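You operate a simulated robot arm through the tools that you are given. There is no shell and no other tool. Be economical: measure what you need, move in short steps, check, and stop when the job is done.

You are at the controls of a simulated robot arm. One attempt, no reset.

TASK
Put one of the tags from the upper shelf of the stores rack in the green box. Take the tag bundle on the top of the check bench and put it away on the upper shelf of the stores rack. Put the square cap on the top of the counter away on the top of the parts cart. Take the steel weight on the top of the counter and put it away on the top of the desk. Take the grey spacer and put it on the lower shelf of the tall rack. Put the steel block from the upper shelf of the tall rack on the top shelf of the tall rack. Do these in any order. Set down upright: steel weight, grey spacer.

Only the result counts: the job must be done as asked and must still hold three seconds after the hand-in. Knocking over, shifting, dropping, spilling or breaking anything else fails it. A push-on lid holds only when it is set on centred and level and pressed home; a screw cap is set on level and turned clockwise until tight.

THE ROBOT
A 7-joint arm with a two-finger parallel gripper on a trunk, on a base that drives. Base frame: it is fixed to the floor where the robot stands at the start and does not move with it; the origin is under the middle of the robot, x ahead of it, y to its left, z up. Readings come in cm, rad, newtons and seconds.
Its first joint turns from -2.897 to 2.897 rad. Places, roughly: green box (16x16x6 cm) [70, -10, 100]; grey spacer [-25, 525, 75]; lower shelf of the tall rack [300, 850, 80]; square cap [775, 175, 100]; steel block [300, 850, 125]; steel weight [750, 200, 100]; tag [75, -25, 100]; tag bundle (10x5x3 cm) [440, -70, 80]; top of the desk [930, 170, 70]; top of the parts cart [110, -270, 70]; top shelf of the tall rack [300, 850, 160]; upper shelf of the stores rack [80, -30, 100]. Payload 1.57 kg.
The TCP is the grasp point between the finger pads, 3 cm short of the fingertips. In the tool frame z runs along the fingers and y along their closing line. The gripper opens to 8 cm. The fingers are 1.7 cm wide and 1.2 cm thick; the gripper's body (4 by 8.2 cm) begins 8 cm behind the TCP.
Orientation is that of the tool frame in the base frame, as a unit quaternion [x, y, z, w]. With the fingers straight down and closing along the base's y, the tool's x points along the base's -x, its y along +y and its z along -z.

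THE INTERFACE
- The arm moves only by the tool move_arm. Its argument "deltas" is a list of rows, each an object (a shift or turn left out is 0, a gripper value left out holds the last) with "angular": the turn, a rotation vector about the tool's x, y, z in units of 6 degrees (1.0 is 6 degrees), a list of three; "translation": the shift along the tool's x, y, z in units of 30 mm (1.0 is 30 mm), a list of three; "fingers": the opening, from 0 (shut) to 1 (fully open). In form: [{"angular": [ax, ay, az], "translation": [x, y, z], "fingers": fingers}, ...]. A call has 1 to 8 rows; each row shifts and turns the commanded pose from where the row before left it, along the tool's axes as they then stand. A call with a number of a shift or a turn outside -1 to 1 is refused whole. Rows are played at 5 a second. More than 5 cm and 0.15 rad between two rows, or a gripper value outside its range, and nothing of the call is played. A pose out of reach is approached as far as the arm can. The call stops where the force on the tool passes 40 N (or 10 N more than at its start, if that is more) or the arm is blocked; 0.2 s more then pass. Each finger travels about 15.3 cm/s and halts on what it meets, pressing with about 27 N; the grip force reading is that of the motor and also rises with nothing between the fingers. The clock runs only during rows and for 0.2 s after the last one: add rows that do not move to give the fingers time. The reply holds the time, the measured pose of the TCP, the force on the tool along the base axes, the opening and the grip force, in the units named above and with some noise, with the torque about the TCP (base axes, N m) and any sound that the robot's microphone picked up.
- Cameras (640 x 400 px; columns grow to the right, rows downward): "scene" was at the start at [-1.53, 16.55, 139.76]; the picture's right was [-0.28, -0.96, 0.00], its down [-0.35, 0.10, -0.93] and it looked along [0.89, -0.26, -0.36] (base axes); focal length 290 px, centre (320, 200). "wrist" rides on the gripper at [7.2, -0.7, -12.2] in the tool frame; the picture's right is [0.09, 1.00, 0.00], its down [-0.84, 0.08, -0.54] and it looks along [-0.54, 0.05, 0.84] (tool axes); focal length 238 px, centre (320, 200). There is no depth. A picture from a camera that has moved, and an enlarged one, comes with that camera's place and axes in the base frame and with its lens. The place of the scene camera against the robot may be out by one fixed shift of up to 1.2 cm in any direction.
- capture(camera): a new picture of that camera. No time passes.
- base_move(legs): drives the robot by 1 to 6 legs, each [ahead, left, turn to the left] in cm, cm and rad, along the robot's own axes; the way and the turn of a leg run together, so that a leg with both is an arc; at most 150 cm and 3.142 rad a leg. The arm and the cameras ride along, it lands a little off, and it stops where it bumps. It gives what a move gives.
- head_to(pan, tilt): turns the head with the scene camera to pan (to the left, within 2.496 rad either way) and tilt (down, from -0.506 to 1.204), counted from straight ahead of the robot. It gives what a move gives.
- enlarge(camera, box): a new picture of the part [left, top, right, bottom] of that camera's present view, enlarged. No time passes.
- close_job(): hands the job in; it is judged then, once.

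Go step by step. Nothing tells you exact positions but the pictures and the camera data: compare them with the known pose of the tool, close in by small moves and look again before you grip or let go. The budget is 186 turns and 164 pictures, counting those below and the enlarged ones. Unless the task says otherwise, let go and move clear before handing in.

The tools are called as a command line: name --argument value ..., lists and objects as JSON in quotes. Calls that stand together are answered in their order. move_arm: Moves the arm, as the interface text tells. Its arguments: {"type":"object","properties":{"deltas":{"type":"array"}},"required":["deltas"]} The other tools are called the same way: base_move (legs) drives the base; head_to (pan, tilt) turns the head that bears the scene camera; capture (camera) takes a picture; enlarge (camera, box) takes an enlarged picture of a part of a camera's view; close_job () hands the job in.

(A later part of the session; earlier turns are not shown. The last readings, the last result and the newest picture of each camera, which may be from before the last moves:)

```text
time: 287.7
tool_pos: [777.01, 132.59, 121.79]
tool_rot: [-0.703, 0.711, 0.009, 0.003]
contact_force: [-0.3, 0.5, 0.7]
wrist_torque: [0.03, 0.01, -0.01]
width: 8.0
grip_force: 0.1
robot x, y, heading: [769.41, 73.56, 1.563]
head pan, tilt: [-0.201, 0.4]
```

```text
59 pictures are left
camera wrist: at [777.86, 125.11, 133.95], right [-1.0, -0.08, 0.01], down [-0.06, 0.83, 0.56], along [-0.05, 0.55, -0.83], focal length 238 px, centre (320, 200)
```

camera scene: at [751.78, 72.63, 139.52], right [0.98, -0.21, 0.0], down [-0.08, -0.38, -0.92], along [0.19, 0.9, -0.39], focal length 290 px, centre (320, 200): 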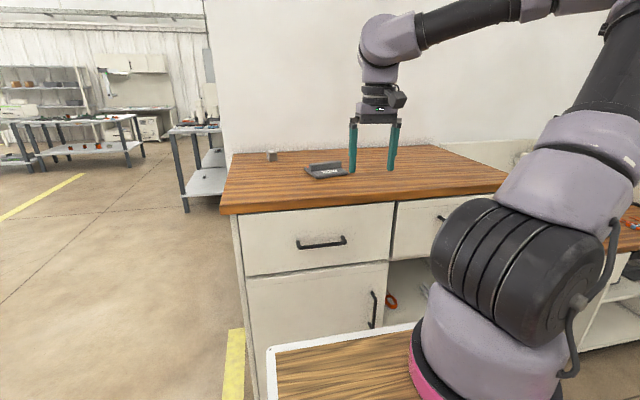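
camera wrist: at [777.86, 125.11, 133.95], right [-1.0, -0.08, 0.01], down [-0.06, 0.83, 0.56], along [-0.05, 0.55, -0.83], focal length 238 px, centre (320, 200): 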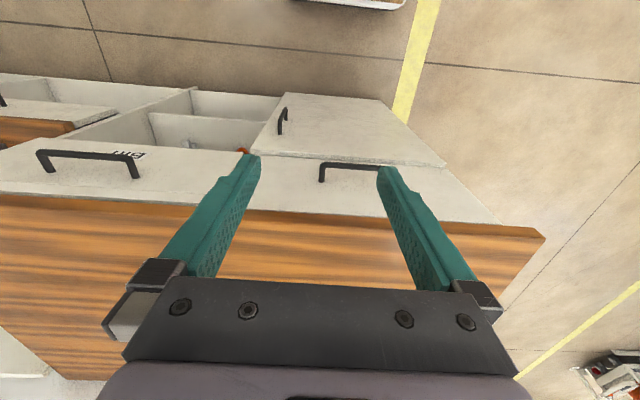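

enlarge --camera "scene" --box '[240, 135, 400, 235]'

base_move --legs '[[30, 8, 0]]'

capture --camera "wrist"

```text
4.00 times, centred on (320, 185) of scene
camera zoom: at [751.78, 72.63, 139.52], right [0.98, -0.21, 0.0], down [-0.08, -0.38, -0.92], along [0.19, 0.9, -0.39], focal length 1158 px, centre (320, 260)
```

zoom: 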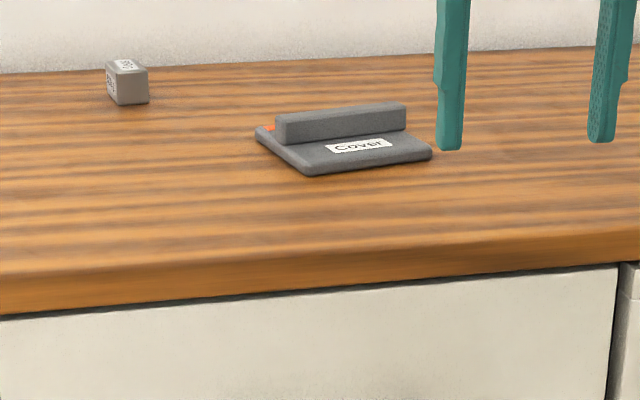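

```text
time: 289.8
tool_pos: [769.62, 162.61, 121.93]
tool_rot: [-0.701, 0.713, 0.009, 0.003]
contact_force: [1.2, 0.4, 0.4]
wrist_torque: [-0.01, 0.0, 0.01]
width: 8.0
grip_force: 0.1
robot x, y, heading: [761.66, 103.44, 1.556]
head pan, tilt: [-0.201, 0.4]
```

```text
57 pictures are left
camera wrist: at [770.46, 155.07, 133.95], right [-1.0, -0.07, 0.01], down [-0.06, 0.83, 0.56], along [-0.05, 0.55, -0.83], focal length 238 px, centre (320, 200)
```

wrist: 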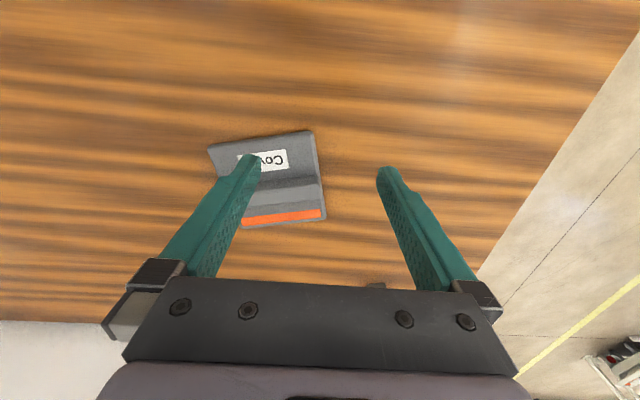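

The plate marked "Cover" with a raised bar is the square cap; the small labelled grey cube behind is the weight. The counter top triangulates to z≈107–108. Moving above the weight first.

move_arm --deltas '[{"translation": [-0.9, 0.5, -0.3]}, {"translation": [-0.9, 0.5, -0.3]}, {"translation": [-0.9, 0.5, -0.3]}, {"translation": [-0.9, 0.5, -0.3]}, {"translation": [-0.9, 0.5, 0]}, {"translation": [-0.9, 0.5, 0]}, {"translation": [-0.9, 0.5, 0]}, {"translation": [0, 0, 0]}]'

capture --camera "wrist"

capture --camera "scene"

```text
time: 291.6
tool_pos: [759.61, 181.6, 125.71]
tool_rot: [-0.701, 0.713, 0.008, 0.003]
contact_force: [0.1, -0.1, 0.2]
wrist_torque: [-0.01, 0.0, 0.01]
width: 8.0
grip_force: 0.1
robot x, y, heading: [761.47, 103.5, 1.553]
head pan, tilt: [-0.201, 0.4]
```

```text
56 pictures are left
camera wrist: at [760.4, 174.02, 137.8], right [-1.0, -0.07, 0.01], down [-0.06, 0.83, 0.56], along [-0.05, 0.55, -0.83], focal length 238 px, centre (320, 200)
```

wrist: 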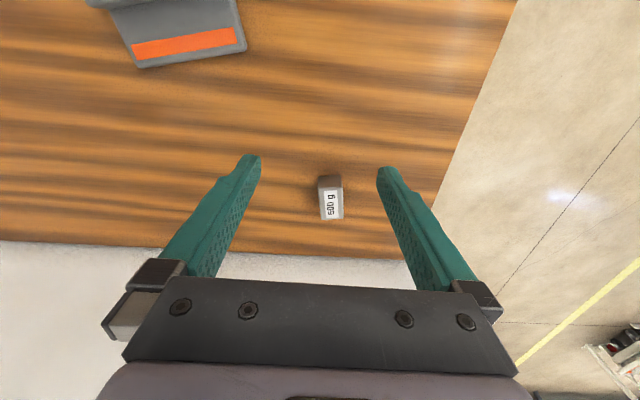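

```text
55 pictures are left
camera scene: at [744.1, 102.72, 139.51], right [0.98, -0.21, 0.0], down [-0.08, -0.38, -0.92], along [0.2, 0.9, -0.39], focal length 290 px, centre (320, 200)
```

scene: 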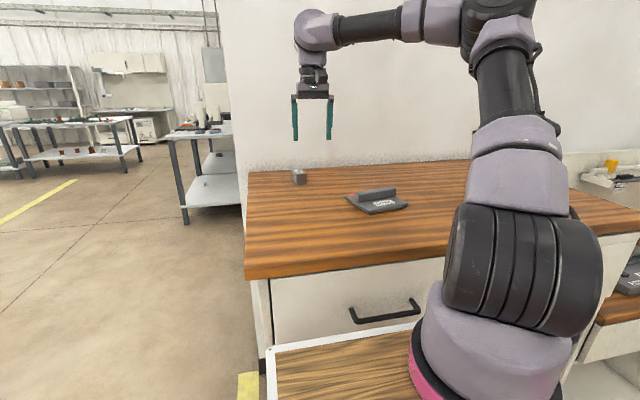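

The weight ("500 g") is at about [757, 193], top ≈110.5. Moving over it and lower.

move_arm --deltas '[{"translation": [-0.96, 0.2, 0.4]}, {"translation": [-0.96, 0.2, 0.5]}, {"translation": [-0.96, 0.2, 0.6]}, {"translation": [-0.96, 0.2, 0.8]}, {"translation": [0, 0, 0]}]'

capture --camera "wrist"

enlarge --camera "scene" --box '[240, 100, 400, 200]'

```text
time: 292.8
tool_pos: [757.37, 193.35, 119.2]
tool_rot: [-0.701, 0.713, 0.01, 0.003]
contact_force: [-0.3, 0.2, -0.1]
wrist_torque: [0.02, 0.0, 0.0]
width: 7.97
grip_force: 0.0
robot x, y, heading: [761.79, 103.19, 1.557]
head pan, tilt: [-0.201, 0.4]
```

```text
54 pictures are left
camera wrist: at [758.21, 185.86, 131.31], right [-1.0, -0.07, 0.01], down [-0.06, 0.83, 0.56], along [-0.05, 0.55, -0.83], focal length 238 px, centre (320, 200)
```

wrist: 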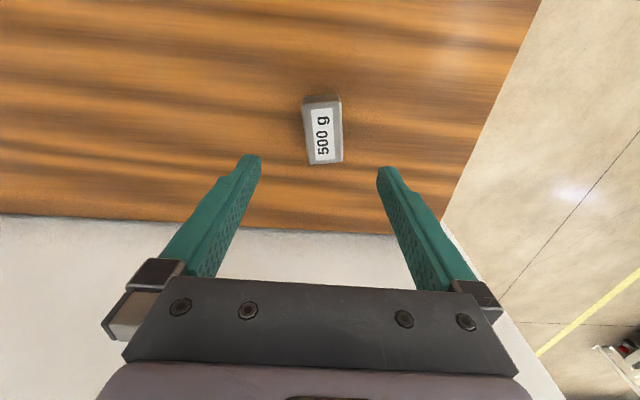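

```text
4.00 times, centred on (320, 150) of scene
camera zoom: at [744.1, 102.71, 139.51], right [0.98, -0.21, 0.0], down [-0.08, -0.38, -0.92], along [0.2, 0.9, -0.39], focal length 1158 px, centre (320, 400)
```

zoom: 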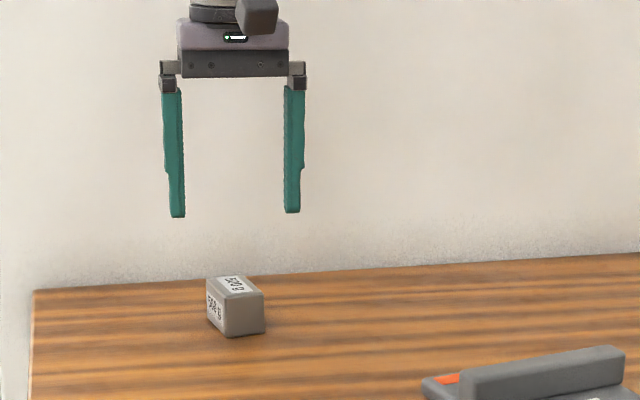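

Aligned: top z≈110.7, centred at [757.2, 192.9]. Lowering 9 cm and gripping across its 3.3 cm width.

move_arm --deltas '[{"translation": [0.1, 0, 0.8]}, {"translation": [0, 0, 0.8]}, {"translation": [0, 0, 0.8]}, {"translation": [0, 0, 0.6]}, {"translation": [0, 0, 0]}, {"fingers": 0.4}, {"fingers": 0.2}, {"fingers": 0.2}]'

capture --camera "wrist"

```text
time: 294.6
tool_pos: [757.25, 193.22, 110.01]
tool_rot: [-0.7, 0.714, 0.009, 0.003]
contact_force: [8.3, 2.2, 12.0]
wrist_torque: [-0.08, -0.65, 0.06]
width: 3.39
grip_force: 27.5
robot x, y, heading: [761.49, 103.19, 1.557]
head pan, tilt: [-0.201, 0.4]
```

```text
52 pictures are left
camera wrist: at [758.04, 185.74, 122.08], right [-1.0, -0.07, 0.01], down [-0.06, 0.83, 0.56], along [-0.05, 0.56, -0.83], focal length 238 px, centre (320, 200)
```

wrist: 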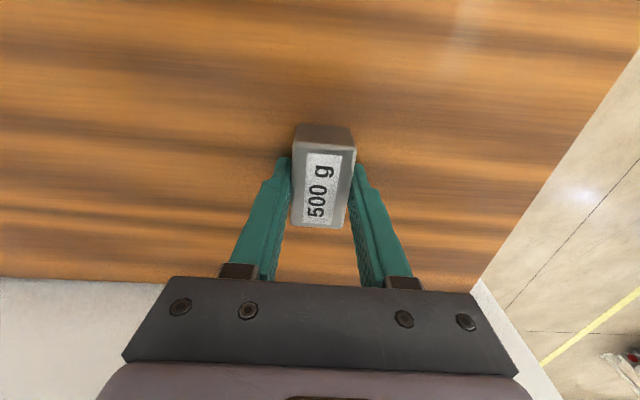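

Gripped. Lifting and retracting, backing off and looking right toward the desk.

move_arm --deltas '[{"translation": [0, 0, -0.5]}, {"translation": [0, 0, -1]}, {"translation": [0, 0, -1]}, {"translation": [0, 0, -1]}, {"translation": [0.9, 0, -0.8]}, {"translation": [0.95, 0, 0]}, {"translation": [0.95, 0, 0]}, {"translation": [0.95, 0, 0]}]'

base_move --legs '[[-30, 0, 0]]'

head_to --pan -1.1 --tilt 0.4

capture --camera "scene"

enlarge --camera "wrist" --box '[160, 50, 480, 250]'

```text
time: 296.4
tool_pos: [757.12, 181.57, 123.02]
tool_rot: [-0.701, 0.714, 0.009, 0.002]
contact_force: [-0.2, 0.2, -5.2]
wrist_torque: [-0.02, 0.0, -0.01]
width: 3.4
grip_force: 26.9
robot x, y, heading: [762.14, 103.42, 1.558]
head pan, tilt: [-0.201, 0.4]
```

```text
time: 298.4
tool_pos: [756.61, 152.05, 123.01]
tool_rot: [-0.702, 0.713, 0.01, 0.004]
contact_force: [0.3, -0.4, -4.3]
wrist_torque: [0.05, 0.01, 0.0]
width: 3.38
grip_force: 26.9
robot x, y, heading: [761.37, 73.56, 1.567]
head pan, tilt: [-0.201, 0.4]
```

```text
time: 299.6
tool_pos: [756.45, 151.91, 122.98]
tool_rot: [-0.702, 0.712, 0.008, 0.003]
contact_force: [0.3, 0.0, -4.9]
wrist_torque: [0.03, 0.02, 0.05]
width: 3.38
grip_force: 26.9
robot x, y, heading: [761.36, 73.59, 1.558]
head pan, tilt: [-1.1, 0.4]
```

```text
51 pictures are left
camera scene: at [750.08, 68.12, 139.51], right [0.45, -0.9, 0.0], down [-0.35, -0.17, -0.92], along [0.82, 0.41, -0.39], focal length 290 px, centre (320, 200)
```

scene: 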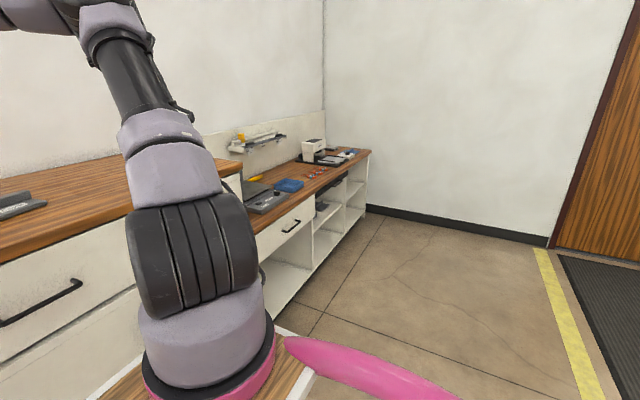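

```text
2.00 times, centred on (320, 150) of wrist
camera zoom: at [757.34, 144.48, 135.08], right [-1.0, -0.08, 0.01], down [-0.06, 0.83, 0.56], along [-0.05, 0.55, -0.83], focal length 477 px, centre (320, 300)
```

zoom: 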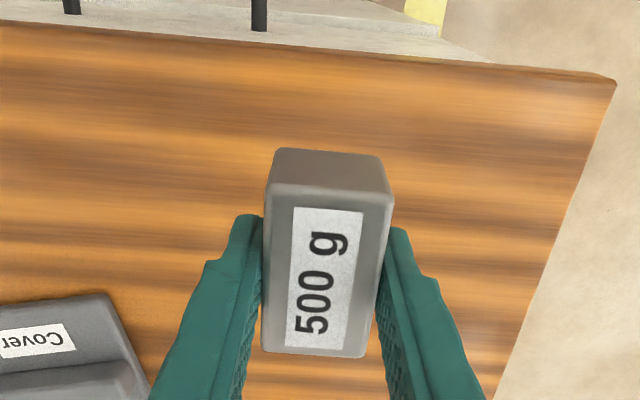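

The desk continues to the right with a lower wooden top, front edge near y≈144. Strafing to x≈920 and looking at its surface.

base_move --legs '[[0, -145, 0], [0, -15, 0]]'

head_to --pan -0.1 --tilt 0.5

capture --camera "scene"

capture --camera "wrist"

```text
time: 307.8
tool_pos: [917.27, 149.86, 122.89]
tool_rot: [-0.7, 0.714, 0.008, 0.003]
contact_force: [-0.3, 0.3, -4.0]
wrist_torque: [0.02, 0.01, 0.01]
width: 3.4
grip_force: 27.1
robot x, y, heading: [921.68, 71.72, 1.555]
head pan, tilt: [-1.1, 0.4]
```

```text
time: 309.1
tool_pos: [917.19, 149.93, 123.0]
tool_rot: [-0.7, 0.714, 0.009, 0.003]
contact_force: [0.0, 0.2, -4.9]
wrist_torque: [0.0, 0.03, -0.02]
width: 3.38
grip_force: 26.8
robot x, y, heading: [921.56, 71.69, 1.553]
head pan, tilt: [-0.099, 0.499]
```

```text
49 pictures are left
camera scene: at [903.15, 71.06, 138.6], right [0.99, -0.12, 0.0], down [-0.06, -0.48, -0.88], along [0.1, 0.87, -0.48], focal length 290 px, centre (320, 200)
```

scene: 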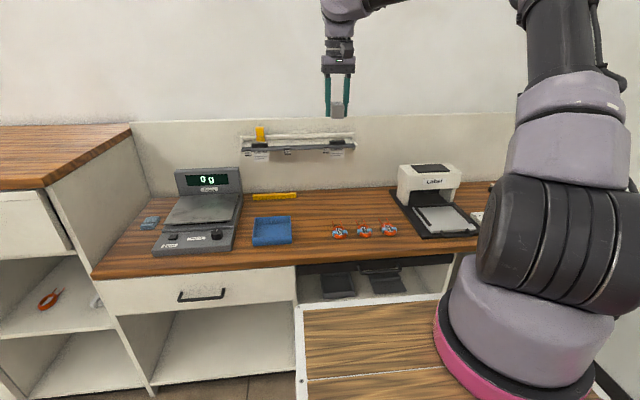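

```text
48 pictures are left
camera wrist: at [918.09, 142.42, 135.08], right [-1.0, -0.07, 0.01], down [-0.06, 0.83, 0.56], along [-0.05, 0.55, -0.83], focal length 238 px, centre (320, 200)
```

wrist: 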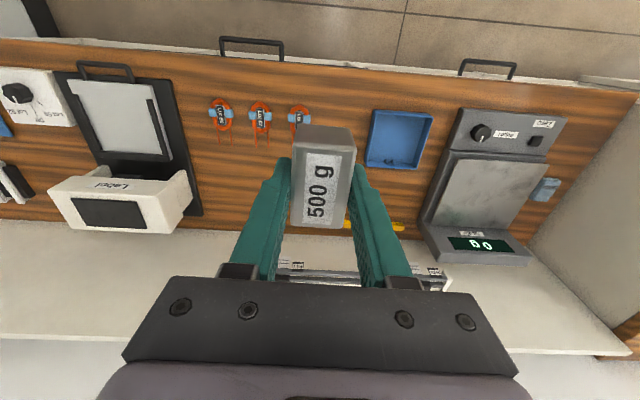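

The gap between the blue tray and the coils, near [911, 160], is free. Aligning the base so the weight is above it, then lowering partway and checking.

base_move --legs '[[10, 6, 0]]'

move_arm --deltas '[{"translation": [0, 0, 1]}, {"translation": [0, 0, 1]}, {"translation": [0, 0, 1]}, {"translation": [0, 0, 1]}, {"translation": [0, 0, 1]}, {"translation": [0, 0, 1]}, {"translation": [0, 0, 1]}, {"translation": [0, 0, 1]}]'

capture --camera "wrist"

capture --camera "scene"

```text
time: 310.3
tool_pos: [911.24, 159.97, 123.07]
tool_rot: [-0.701, 0.713, 0.008, 0.002]
contact_force: [-0.3, 0.2, -5.0]
wrist_torque: [-0.01, 0.02, 0.02]
width: 3.4
grip_force: 26.6
robot x, y, heading: [915.79, 81.09, 1.556]
head pan, tilt: [-0.099, 0.499]
```

```text
time: 312.1
tool_pos: [910.95, 160.26, 98.81]
tool_rot: [-0.701, 0.713, 0.009, 0.002]
contact_force: [0.5, 0.2, -4.4]
wrist_torque: [0.06, 0.01, -0.02]
width: 3.36
grip_force: 27.0
robot x, y, heading: [915.54, 81.26, 1.553]
head pan, tilt: [-0.099, 0.499]
```

```text
47 pictures are left
camera wrist: at [911.72, 152.82, 111.01], right [-1.0, -0.07, 0.01], down [-0.06, 0.83, 0.56], along [-0.05, 0.55, -0.83], focal length 238 px, centre (320, 200)
```

wrist: 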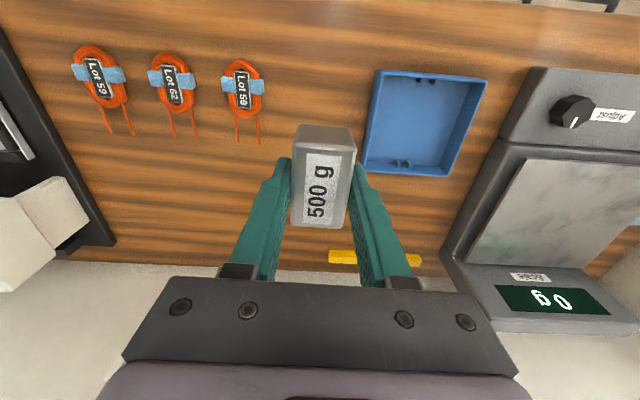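

```text
46 pictures are left
camera scene: at [897.19, 81.01, 138.6], right [0.99, -0.11, 0.0], down [-0.05, -0.48, -0.88], along [0.1, 0.87, -0.48], focal length 290 px, centre (320, 200)
```

scene: 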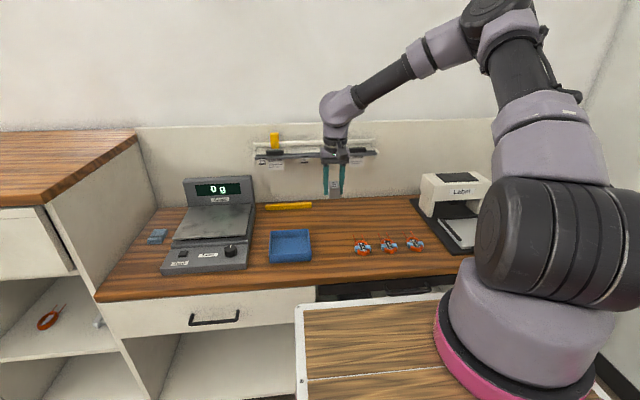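

Spot directly below is centred in a ~16 cm gap. Lowering to near the surface.

move_arm --deltas '[{"translation": [0, 0, 1]}, {"translation": [0, 0, 1]}, {"translation": [0, 0, 1]}, {"translation": [0, 0, 1]}, {"translation": [0, 0, 0.8]}, {"translation": [0, 0, 0.5]}, {"translation": [0, 0, 0]}]'

enlarge --camera "scene" --box '[280, 180, 400, 255]'

```text
time: 313.7
tool_pos: [910.81, 160.61, 83.18]
tool_rot: [-0.701, 0.713, 0.01, 0.004]
contact_force: [0.9, 0.6, -5.1]
wrist_torque: [0.0, 0.0, -0.02]
width: 3.37
grip_force: 27.5
robot x, y, heading: [915.76, 81.73, 1.561]
head pan, tilt: [-0.099, 0.499]
```

```text
5.33 times, centred on (340, 218) of scene
camera zoom: at [897.19, 81.03, 138.6], right [0.99, -0.11, 0.0], down [-0.05, -0.48, -0.88], along [0.1, 0.87, -0.48], focal length 1544 px, centre (213, 107)
```

zoom: 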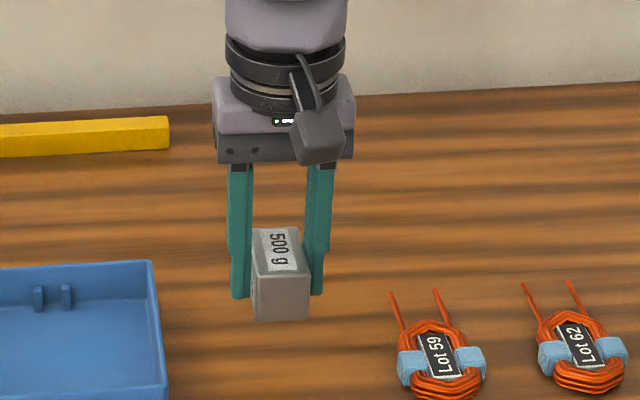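

move_arm --deltas '[{"translation": [0, 0, 0.3]}, {"translation": [0, 0, 0.25]}, {"translation": [0, 0, 0.15]}, {"translation": [0, 0, 0.15]}, {"translation": [0, 0, 0.1]}, {"translation": [0, 0, 0.1]}, {"translation": [0, 0, 0.1]}, {"translation": [0, 0, 0]}]'

enlarge --camera "scene" --box '[280, 180, 400, 255]'

```text
time: 315.5
tool_pos: [910.71, 160.82, 79.63]
tool_rot: [-0.701, 0.713, 0.007, 0.003]
contact_force: [0.6, 0.0, -4.6]
wrist_torque: [0.01, 0.02, 0.0]
width: 3.38
grip_force: 26.8
robot x, y, heading: [915.53, 81.48, 1.553]
head pan, tilt: [-0.099, 0.499]
```

```text
5.33 times, centred on (340, 218) of scene
camera zoom: at [897.19, 81.04, 138.6], right [0.99, -0.11, 0.0], down [-0.05, -0.48, -0.88], along [0.1, 0.87, -0.48], focal length 1544 px, centre (213, 107)
```

zoom: 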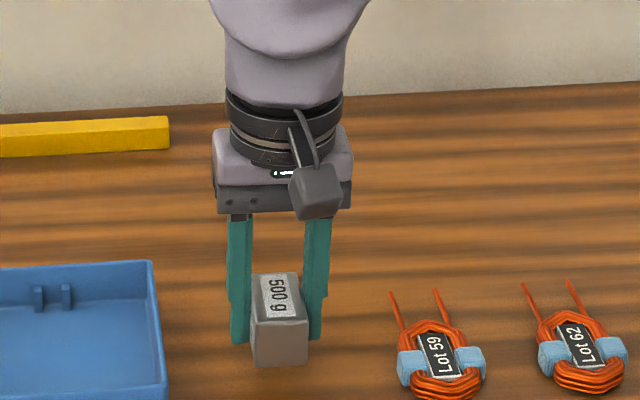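

move_arm --deltas '[{"translation": [0, 0, 0.1]}, {"translation": [0, 0, 0.1]}, {"translation": [0, 0, 0.1]}, {"translation": [0, 0, 0.1]}, {"translation": [0, 0, 0]}]'

enlarge --camera "scene" --box '[310, 205, 390, 255]'

```text
time: 316.7
tool_pos: [910.69, 160.71, 78.42]
tool_rot: [-0.701, 0.713, 0.008, 0.003]
contact_force: [0.2, -0.4, -6.3]
wrist_torque: [-0.01, -0.02, -0.01]
width: 3.38
grip_force: 26.9
robot x, y, heading: [915.71, 81.61, 1.56]
head pan, tilt: [-0.099, 0.499]
```

```text
8.00 times, centred on (350, 230) of scene
camera zoom: at [897.19, 81.04, 138.6], right [0.99, -0.11, 0.0], down [-0.05, -0.48, -0.88], along [0.1, 0.87, -0.48], focal length 2316 px, centre (80, -40)
```

zoom: 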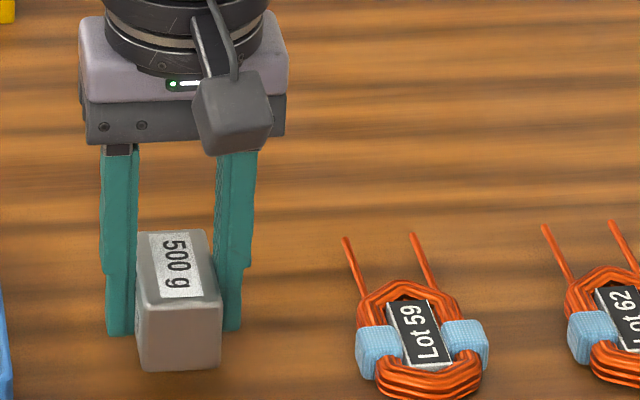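

move_arm --deltas '[{"translation": [0, 0, 0.1]}, {"translation": [0, 0, 0.1]}, {"translation": [0, 0, 0.1]}, {"translation": [0, 0, 0.1]}, {"translation": [0, 0, 0.1]}, {"translation": [0, 0, 0]}]'

```text
time: 318.1
tool_pos: [910.78, 160.67, 77.07]
tool_rot: [-0.701, 0.713, 0.009, 0.003]
contact_force: [1.4, -4.0, 10.5]
wrist_torque: [-0.19, -0.35, -0.08]
width: 3.39
grip_force: 26.6
robot x, y, heading: [915.97, 81.83, 1.559]
head pan, tilt: [-0.099, 0.499]
```

Contact with the desk (force went from -5 to +10 N). Releasing and lifting straight up.

move_arm --deltas '[{"fingers": 0.65}, {"fingers": 0.65}, {"translation": [0, 0, -0.6]}, {"translation": [0, 0, -1]}, {"translation": [0, 0, -1]}, {"translation": [0, 0, -1]}, {"translation": [0, 0, -1]}, {"translation": [0, 0, -1]}]'

capture --camera "wrist"

```text
time: 319.9
tool_pos: [910.86, 160.21, 93.79]
tool_rot: [-0.701, 0.713, 0.009, 0.003]
contact_force: [0.0, -0.2, -1.4]
wrist_torque: [-0.01, -0.01, 0.0]
width: 5.17
grip_force: 0.1
robot x, y, heading: [915.88, 81.86, 1.555]
head pan, tilt: [-0.099, 0.499]
```

```text
42 pictures are left
camera wrist: at [911.64, 152.84, 105.82], right [-1.0, -0.07, 0.01], down [-0.06, 0.83, 0.56], along [-0.05, 0.55, -0.83], focal length 238 px, centre (320, 200)
```

wrist: 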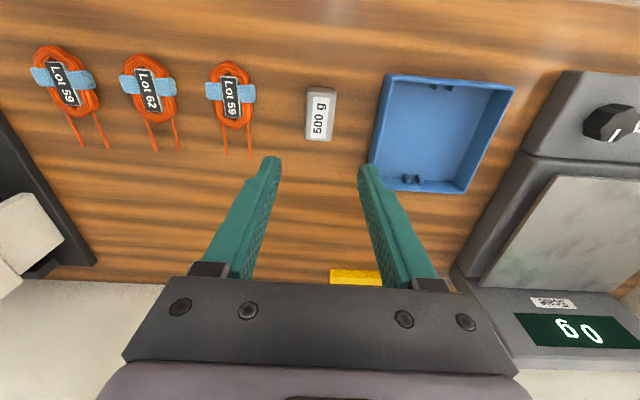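

Weight is upright on the desk. Raising the arm and going back to the cap on the counter.

move_arm --deltas '[{"translation": [0, 0, -1], "fingers": 0.8}, {"translation": [0, 0, -1]}, {"translation": [0, 0, -1]}, {"translation": [0, 0, -1]}, {"translation": [0, 0, -1]}, {"translation": [0, 0, -1]}, {"translation": [0, 0, -1]}, {"translation": [0, 0, -1]}]'

move_arm --deltas '[{"translation": [0.8, 0, -1]}, {"translation": [0.8, 0, -1]}, {"translation": [0.8, 0, -1]}, {"translation": [0.8, 0, -0.5]}]'

base_move --legs '[[-10, 0, 0], [0, 137, 0], [22, 0, 0]]'

capture --camera "wrist"

```text
time: 321.7
tool_pos: [911.15, 160.24, 117.95]
tool_rot: [-0.7, 0.714, 0.008, 0.003]
contact_force: [-0.7, 0.2, -0.8]
wrist_torque: [-0.02, 0.0, 0.02]
width: 6.4
grip_force: 0.1
robot x, y, heading: [915.69, 81.64, 1.558]
head pan, tilt: [-0.099, 0.499]
```

```text
time: 322.7
tool_pos: [910.94, 151.54, 127.51]
tool_rot: [-0.701, 0.713, 0.011, 0.004]
contact_force: [-0.3, -0.5, 0.2]
wrist_torque: [-0.02, 0.0, 0.0]
width: 6.42
grip_force: 0.0
out of reach, approached as far as the arm can: row 4
robot x, y, heading: [915.8, 81.54, 1.556]
head pan, tilt: [-0.099, 0.499]
```

```text
time: 331.6
tool_pos: [775.26, 166.25, 127.54]
tool_rot: [-0.697, 0.717, 0.011, 0.004]
contact_force: [-0.3, -0.4, 0.1]
wrist_torque: [0.02, -0.01, -0.04]
width: 6.4
grip_force: 0.1
robot x, y, heading: [778.9, 96.53, 1.546]
head pan, tilt: [-0.099, 0.499]
```

```text
41 pictures are left
camera wrist: at [775.97, 158.75, 139.57], right [-1.0, -0.06, 0.01], down [-0.05, 0.83, 0.56], along [-0.04, 0.56, -0.83], focal length 238 px, centre (320, 200)
```

wrist: 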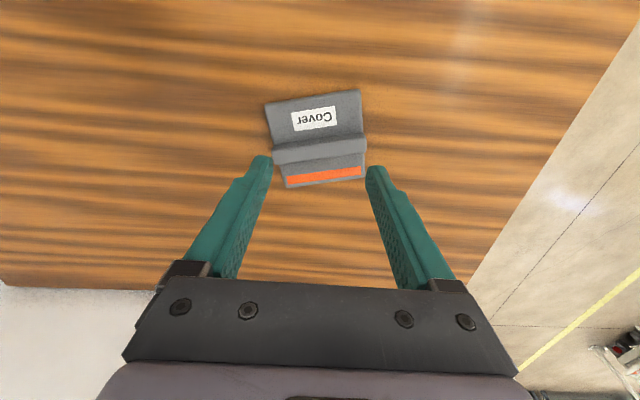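

The cap's bar runs almost along the tool's closing line (about 12° off). I'll rotate the gripper 78° so it can pinch the bar.

move_arm --deltas '[{"angular": [0, 0, 1]}, {"angular": [0, 0, 1]}, {"angular": [0, 0, 1]}, {"angular": [0, 0, 1]}, {"angular": [0, 0, 1]}, {"angular": [0, 0, 1]}, {"angular": [0, 0, 1]}, {"angular": [0, 0, 1]}]'

move_arm --deltas '[{"angular": [0, 0, 1]}, {"angular": [0, 0, 1]}, {"angular": [0, 0, 1]}, {"angular": [0, 0, 1]}, {"angular": [0, 0, 1]}, {"translation": [0, 0, 0]}]'

capture --camera "wrist"

```text
time: 333.4
tool_pos: [775.33, 166.26, 127.53]
tool_rot: [-0.344, 0.939, 0.011, -0.002]
contact_force: [-0.1, -0.2, 0.3]
wrist_torque: [-0.01, 0.02, 0.03]
width: 6.39
grip_force: 0.0
robot x, y, heading: [779.55, 96.23, 1.545]
head pan, tilt: [-0.099, 0.499]
```

```text
time: 334.8
tool_pos: [775.38, 166.33, 127.54]
tool_rot: [-0.089, 0.996, 0.01, -0.003]
contact_force: [0.1, -0.6, -0.4]
wrist_torque: [-0.03, -0.01, 0.0]
width: 6.39
grip_force: 0.0
robot x, y, heading: [779.02, 96.14, 1.546]
head pan, tilt: [-0.099, 0.499]
```

```text
40 pictures are left
camera wrist: at [768.58, 164.04, 139.76], right [-0.27, 0.96, 0.02], down [0.82, 0.21, 0.54], along [0.51, 0.16, -0.84], focal length 238 px, centre (320, 200)
```

wrist: 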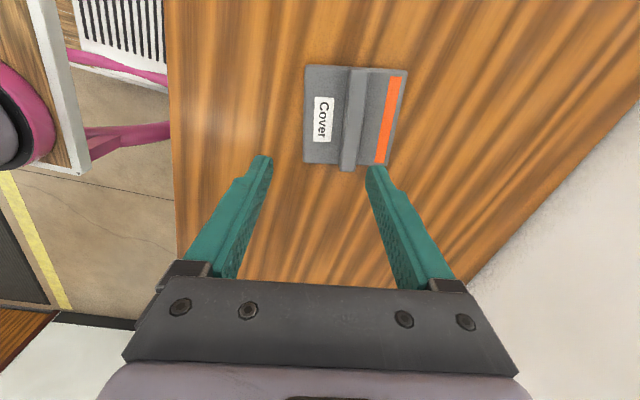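

Bar is now aligned with the fingers. Moving over its centre (≈[774, 170.5]) and lowering to just above.

move_arm --deltas '[{"translation": [0.1, 0.73, 0.2]}, {"translation": [0.1, 0.73, 0.5]}, {"translation": [0, 0, 0.9]}, {"translation": [0, 0, 0.9]}, {"translation": [0, 0, 0.8]}, {"translation": [0, 0, 0]}]'

capture --camera "wrist"

enlarge --camera "scene" --box '[240, 120, 400, 220]'

```text
time: 336.2
tool_pos: [773.81, 170.73, 117.53]
tool_rot: [-0.09, 0.996, 0.011, -0.004]
contact_force: [-0.1, 1.1, 0.0]
wrist_torque: [0.0, 0.04, 0.0]
width: 6.43
grip_force: 0.1
robot x, y, heading: [778.81, 96.42, 1.543]
head pan, tilt: [-0.099, 0.499]
```

```text
39 pictures are left
camera wrist: at [767.14, 168.43, 129.83], right [-0.27, 0.96, 0.02], down [0.82, 0.21, 0.54], along [0.51, 0.16, -0.84], focal length 238 px, centre (320, 200)
```

wrist: 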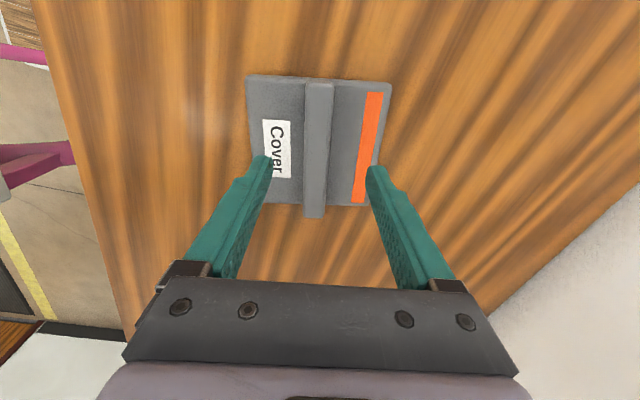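

```text
4.00 times, centred on (320, 170) of scene
camera zoom: at [760.57, 95.9, 138.6], right [0.99, -0.12, 0.0], down [-0.06, -0.47, -0.88], along [0.11, 0.87, -0.48], focal length 1158 px, centre (320, 320)
```

zoom: 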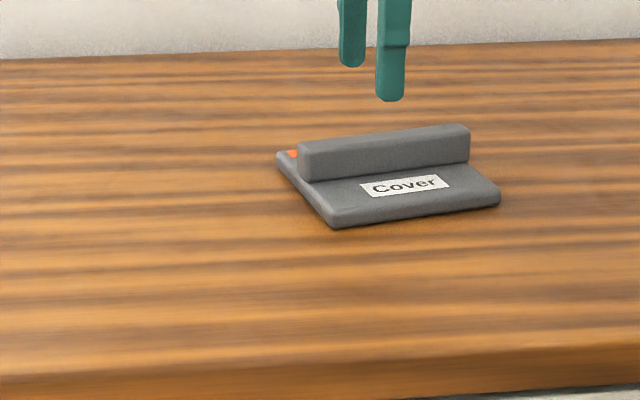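

Fingers straddle the bar. Lowering carefully to put the tips beside it, just above the plate.

move_arm --deltas '[{"translation": [0, -0.05, 0.8]}, {"translation": [0, 0, 0.7]}, {"translation": [0, 0, 0.4]}, {"translation": [0, 0, 0.2]}, {"translation": [0, 0, 0.1]}, {"translation": [0, 0, 0]}]'

enlarge --camera "scene" --box '[290, 130, 370, 180]'

```text
time: 337.4
tool_pos: [773.59, 170.64, 111.48]
tool_rot: [-0.09, 0.996, 0.014, -0.004]
contact_force: [3.3, -3.0, 16.3]
wrist_torque: [-0.73, -0.25, 0.09]
width: 6.7
grip_force: 1.7
robot x, y, heading: [779.4, 96.18, 1.549]
head pan, tilt: [-0.099, 0.499]
stopped in row 6: the force on the tool passed its limit at 44 N (the readings are from after the stop); the commanded pose is now the measured one
```

```text
8.00 times, centred on (330, 155) of scene
camera zoom: at [760.59, 95.83, 138.6], right [0.99, -0.12, 0.0], down [-0.06, -0.47, -0.88], along [0.11, 0.87, -0.48], focal length 2316 px, centre (240, 560)
```

zoom: 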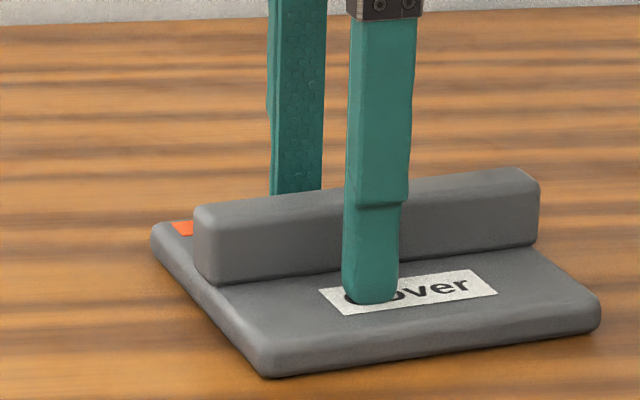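

Tips touched the plate (top ≈108.4). Raising 3 mm and closing on the bar.

move_arm --deltas '[{"translation": [0, 0, -0.1]}, {"fingers": 0.4}, {"fingers": 0.1}, {"fingers": 0}, {"fingers": 0}, {"translation": [0, 0, -0.3]}, {"translation": [0, 0, -0.5]}, {"translation": [0, 0, 0]}]'

enlarge --camera "scene" --box '[270, 110, 390, 185]'

```text
time: 339.2
tool_pos: [773.75, 170.57, 114.2]
tool_rot: [-0.09, 0.996, 0.013, -0.005]
contact_force: [0.5, 0.2, -1.0]
wrist_torque: [0.01, 0.02, 0.01]
width: 2.15
grip_force: 27.2
robot x, y, heading: [779.09, 96.34, 1.545]
head pan, tilt: [-0.099, 0.499]
```

```text
5.33 times, centred on (330, 148) of scene
camera zoom: at [760.57, 95.91, 138.6], right [0.99, -0.12, 0.0], down [-0.06, -0.48, -0.88], along [0.11, 0.87, -0.48], focal length 1544 px, centre (267, 480)
```

zoom: 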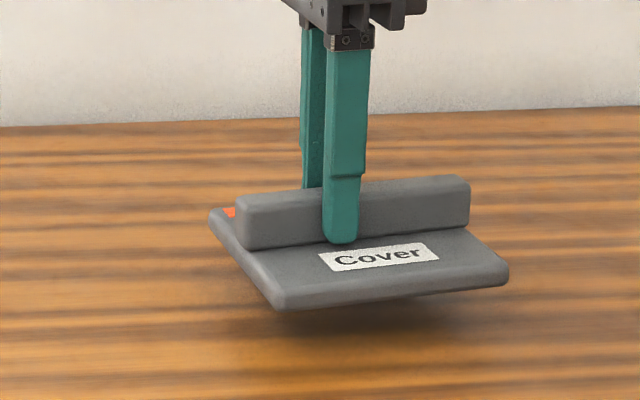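

Cap is held level. Raising, retracting, backing off and turning west to see the way to the parts cart.

move_arm --deltas '[{"translation": [0, 0, -1]}, {"translation": [0, 0, -1]}, {"translation": [0, 0, -1]}, {"translation": [0, -0.9, 0]}, {"translation": [0, -0.9, 0]}, {"translation": [0, -0.9, 0]}, {"translation": [0, -0.9, 0]}]'

base_move --legs '[[-50, 0, 0], [0, 0, 1.6], [130, 0, 0]]'

head_to --pan 0.1 --tilt 0.3

capture --camera "scene"

```text
time: 340.8
tool_pos: [775.79, 159.82, 122.77]
tool_rot: [-0.09, 0.996, 0.013, -0.004]
contact_force: [0.7, 0.3, -2.4]
wrist_torque: [-0.07, 0.01, -0.03]
width: 2.16
grip_force: 26.9
robot x, y, heading: [779.01, 96.14, 1.549]
head pan, tilt: [-0.099, 0.499]
```

```text
time: 353.8
tool_pos: [583.48, 37.6, 122.69]
tool_rot: [0.784, -0.621, -0.005, 0.012]
contact_force: [-0.4, -0.7, -1.7]
wrist_torque: [-0.02, 0.0, -0.04]
width: 2.13
grip_force: 27.0
robot x, y, heading: [646.93, 44.11, -3.118]
head pan, tilt: [-0.099, 0.499]
```

```text
time: 354.6
tool_pos: [583.37, 37.53, 122.83]
tool_rot: [0.783, -0.621, -0.008, 0.013]
contact_force: [0.9, 0.4, -1.7]
wrist_torque: [0.0, 0.0, -0.01]
width: 2.14
grip_force: 26.5
robot x, y, heading: [646.83, 44.03, -3.117]
head pan, tilt: [0.099, 0.3]
```

```text
35 pictures are left
camera scene: at [647.54, 24.43, 140.43], right [-0.12, 0.99, 0.0], down [0.29, 0.04, -0.96], along [-0.95, -0.12, -0.3], focal length 290 px, centre (320, 200)
```

scene: 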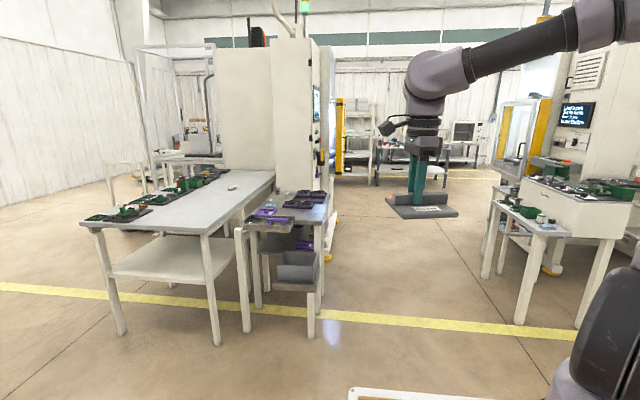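

The check bench with the bundle is ahead-left at about [435, -72]. There is a clear corridor along y≈70 to the rear of the stores rack; I'll take it to x≈240 and look toward the parts cart.

base_move --legs '[[0, -27, 0], [150, 0, -0.025], [140, 0, 0], [117, 0, 0], [0, 0, 1.571]]'

head_to --pan -0.3 --tilt 0.3

capture --camera "scene"

```text
time: 379.2
tool_pos: [250.35, -2.42, 122.8]
tool_rot: [0.993, 0.114, 0.004, 0.013]
contact_force: [-0.1, -0.9, -1.6]
wrist_torque: [0.0, -0.01, 0.01]
width: 2.16
grip_force: 27.0
robot x, y, heading: [244.01, 60.75, -1.548]
head pan, tilt: [0.099, 0.3]
```

```text
time: 380.1
tool_pos: [250.42, -2.63, 122.81]
tool_rot: [0.993, 0.113, 0.004, 0.014]
contact_force: [0.1, 0.7, -1.6]
wrist_torque: [0.01, 0.01, 0.03]
width: 2.14
grip_force: 26.6
robot x, y, heading: [243.86, 60.92, -1.548]
head pan, tilt: [-0.3, 0.3]
```

```text
34 pictures are left
camera scene: at [259.71, 62.38, 140.44], right [-0.96, 0.27, 0.0], down [0.08, 0.28, -0.96], along [-0.26, -0.92, -0.3], focal length 290 px, centre (320, 200)
```

scene: 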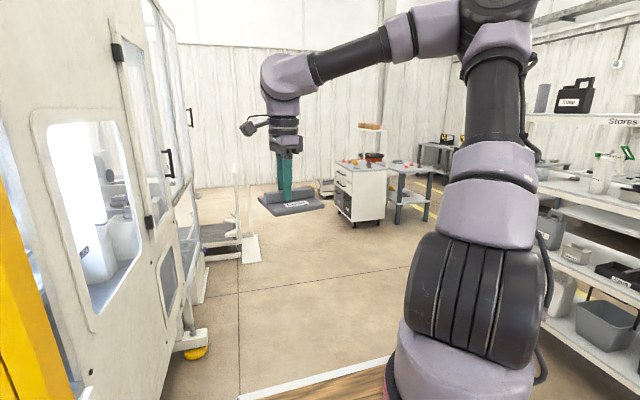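

The cart is in clear view at roughly x 85–140, near edge y≈-250. I'll pass behind the rack at x≈180, then shift west in front of the cart.

base_move --legs '[[0, -64, 0], [110, 0, -0.022], [105, 0, 0], [0, -58, 0]]'

head_to --pan -0.1 --tilt 0.5

capture --camera "scene"

capture --camera "wrist"

```text
time: 396.9
tool_pos: [132.55, -221.91, 122.94]
tool_rot: [0.994, 0.107, 0.004, 0.014]
contact_force: [0.2, -0.4, -1.7]
wrist_torque: [0.01, -0.03, 0.01]
width: 2.16
grip_force: 26.7
robot x, y, heading: [127.03, -158.48, -1.559]
head pan, tilt: [-0.3, 0.3]
```

```text
time: 397.6
tool_pos: [132.76, -221.9, 122.8]
tool_rot: [0.994, 0.108, 0.003, 0.014]
contact_force: [0.5, 0.5, -1.6]
wrist_torque: [0.01, -0.06, 0.0]
width: 2.18
grip_force: 26.8
robot x, y, heading: [126.83, -158.59, -1.559]
head pan, tilt: [-0.099, 0.499]
```

```text
33 pictures are left
camera scene: at [144.54, -157.2, 138.61], right [-1.0, 0.09, 0.0], down [0.04, 0.48, -0.88], along [-0.08, -0.87, -0.48], focal length 290 px, centre (320, 200)
```

scene: 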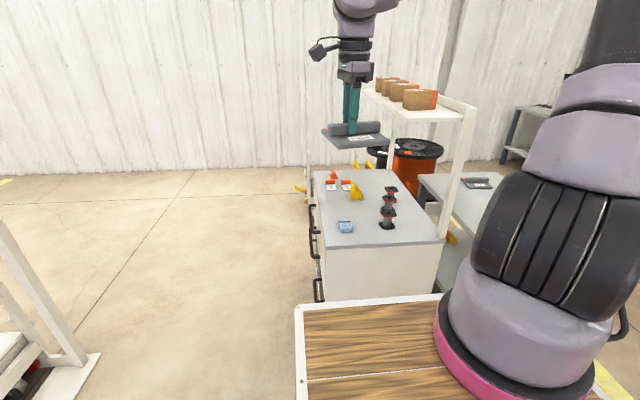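

```text
32 pictures are left
camera wrist: at [139.51, -219.52, 135.0], right [0.3, -0.95, 0.03], down [-0.81, -0.24, 0.54], along [-0.51, -0.19, -0.84], focal length 238 px, centre (320, 200)
```

wrist: 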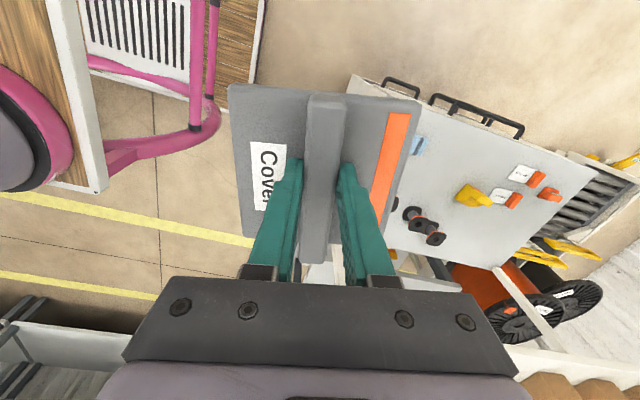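

Cart top spans about x 90–136, y -241…-313, z≈72. The free patch at about [124, -266] lies between the blue clip and the yellow part, clear of the overhead shelf at x<112. Driving 22 cm closer and moving the hand over it.

base_move --legs '[[22, 0, 0]]'

move_arm --deltas '[{"translation": [-0.55, 0.82, 0]}, {"translation": [-0.55, 0.82, 0]}, {"translation": [-0.55, 0.82, 0.2]}, {"translation": [-0.55, 0.82, 0.4]}, {"translation": [-0.55, 0.82, 0.5]}, {"translation": [-0.55, 0.82, 0.5]}, {"translation": [-0.55, 0.82, 0.5]}, {"translation": [-0.55, 0.82, 0.5]}]'

capture --camera "scene"

capture --camera "wrist"

```text
time: 399.3
tool_pos: [132.57, -243.94, 122.75]
tool_rot: [0.994, 0.105, 0.003, 0.013]
contact_force: [-0.7, -0.3, -2.0]
wrist_torque: [0.04, -0.04, -0.02]
width: 2.15
grip_force: 26.6
robot x, y, heading: [127.18, -180.55, -1.562]
head pan, tilt: [-0.099, 0.499]
```

```text
time: 401.1
tool_pos: [123.76, -266.36, 115.55]
tool_rot: [0.994, 0.105, 0.003, 0.014]
contact_force: [0.5, 0.5, -0.6]
wrist_torque: [-0.02, -0.02, 0.02]
width: 2.15
grip_force: 27.2
robot x, y, heading: [127.0, -180.39, -1.565]
head pan, tilt: [-0.099, 0.499]
```

```text
31 pictures are left
camera scene: at [144.77, -179.26, 138.6], right [-1.0, 0.09, 0.0], down [0.04, 0.48, -0.88], along [-0.08, -0.87, -0.48], focal length 290 px, centre (320, 200)
```

scene: 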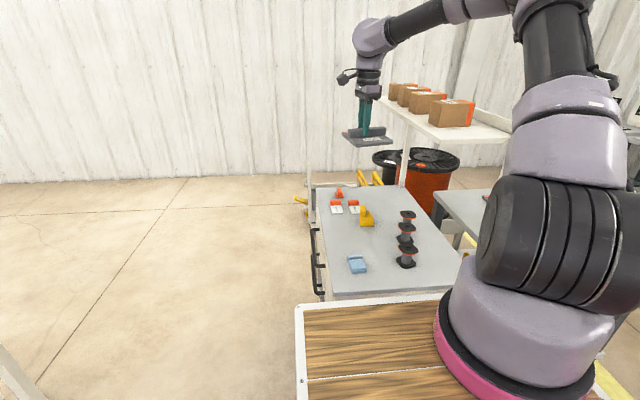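

```text
30 pictures are left
camera wrist: at [130.68, -263.91, 127.74], right [0.3, -0.95, 0.03], down [-0.81, -0.24, 0.54], along [-0.51, -0.18, -0.84], focal length 238 px, centre (320, 200)
```

wrist: 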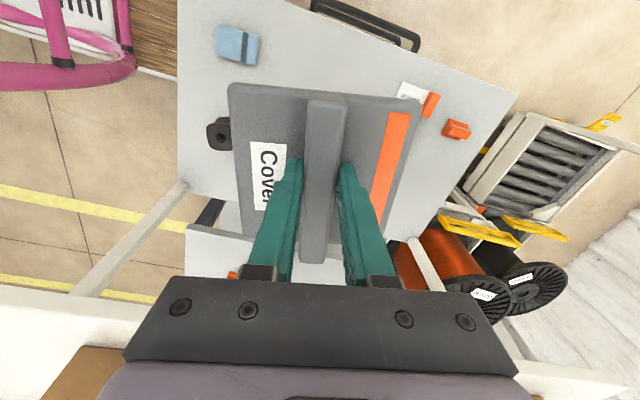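

Positions triangulate: top z≈72.5, blue clip ends at y≈-255, yellow part begins near y≈-275, bobbins at x<112. I'll square the cap (12° turn), centre at [124.5, -265.2], and lower partway.

move_arm --deltas '[{"angular": [0, 0, 1], "translation": [0.12, -0.2, 0.4]}, {"angular": [0, 0, 1], "translation": [0.12, -0.2, 0.4]}, {"translation": [0, 0, 1]}, {"translation": [0, 0, 1]}, {"translation": [0, 0, 1]}, {"translation": [0, 0, 1]}, {"translation": [0, 0, 1]}, {"translation": [0, 0, 1]}]'

capture --camera "scene"

capture --camera "wrist"

```text
time: 402.9
tool_pos: [124.7, -265.38, 95.14]
tool_rot: [1.0, 0.001, 0.005, 0.013]
contact_force: [0.5, 0.6, -1.0]
wrist_torque: [0.0, 0.03, -0.04]
width: 2.13
grip_force: 26.8
robot x, y, heading: [127.53, -180.42, -1.561]
head pan, tilt: [-0.099, 0.499]
```

```text
29 pictures are left
camera scene: at [144.76, -179.28, 138.6], right [-1.0, 0.09, 0.0], down [0.04, 0.48, -0.88], along [-0.08, -0.87, -0.48], focal length 290 px, centre (320, 200)
```

scene: 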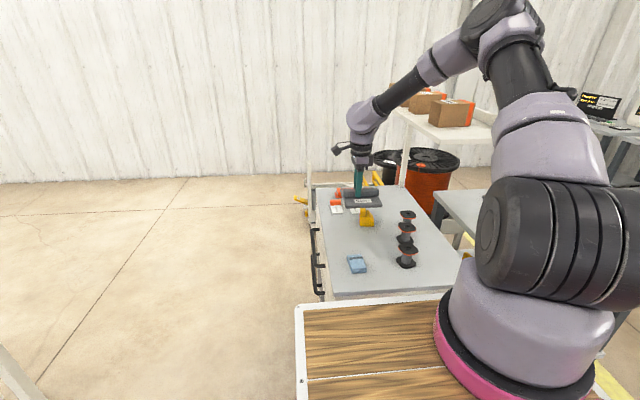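

```text
28 pictures are left
camera wrist: at [131.82, -264.44, 107.38], right [0.09, -1.0, 0.03], down [-0.84, -0.07, 0.53], along [-0.53, -0.07, -0.84], focal length 238 px, centre (320, 200)
```

wrist: 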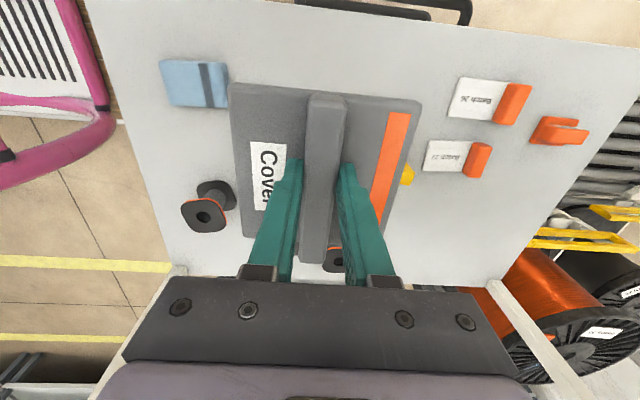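

Clearances check out; shifting 0.8 cm away from the yellow part, then lowering on.

move_arm --deltas '[{"translation": [0.3, -0.27, 0.6]}, {"translation": [0, 0, 1]}, {"translation": [0, 0, 1]}, {"translation": [0, 0, 1]}, {"translation": [0, 0, 1]}, {"translation": [0, 0, 0.5]}, {"translation": [0, 0, 0]}]'

enlarge --camera "scene" --box '[300, 180, 460, 280]'

```text
time: 404.5
tool_pos: [126.19, -265.05, 80.4]
tool_rot: [1.0, 0.004, 0.004, 0.018]
contact_force: [0.3, -0.6, -1.3]
wrist_torque: [0.0, 0.0, 0.02]
width: 2.15
grip_force: 26.7
robot x, y, heading: [127.17, -180.65, -1.564]
head pan, tilt: [-0.099, 0.499]
```

```text
4.00 times, centred on (380, 230) of scene
camera zoom: at [145.12, -179.05, 138.55], right [-1.0, 0.09, 0.0], down [0.04, 0.47, -0.88], along [-0.08, -0.88, -0.48], focal length 1158 px, centre (80, 80)
```

zoom: 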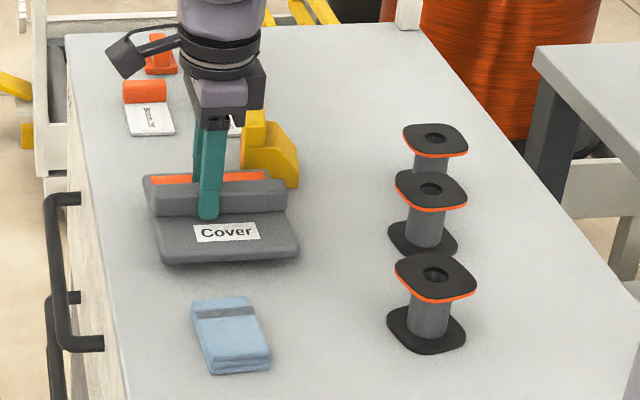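

Gap to the yellow part is ~3.5 cm and the blue clip is well clear. Final slow lowering to contact.

move_arm --deltas '[{"translation": [0, 0, 0.25]}, {"translation": [0, 0, 0.2]}, {"translation": [0, 0, 0.15]}, {"translation": [0, 0, 0.1]}, {"translation": [0, 0, 0.1]}, {"translation": [0, 0, 0.1]}, {"translation": [0, 0, 0]}]'

```text
time: 406.3
tool_pos: [126.47, -266.82, 79.86]
tool_rot: [0.999, 0.006, 0.004, 0.037]
contact_force: [1.0, 1.0, -1.7]
wrist_torque: [0.0, -0.05, -0.04]
width: 2.16
grip_force: 26.6
robot x, y, heading: [127.01, -180.72, -1.566]
head pan, tilt: [-0.099, 0.499]
stopped in row 7: the arm was blocked; the commanded pose is now the measured one
```

The arm is blocked by something. Looking before doing anything else.

capture --camera "scene"

```text
26 pictures are left
camera scene: at [145.04, -179.06, 138.57], right [-1.0, 0.09, 0.0], down [0.04, 0.47, -0.88], along [-0.08, -0.88, -0.48], focal length 290 px, centre (320, 200)
```

scene: 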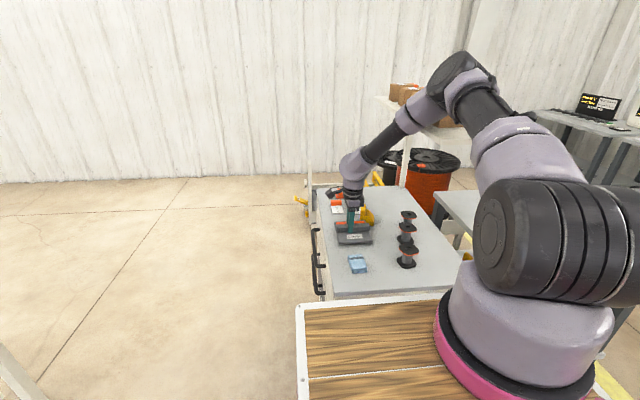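

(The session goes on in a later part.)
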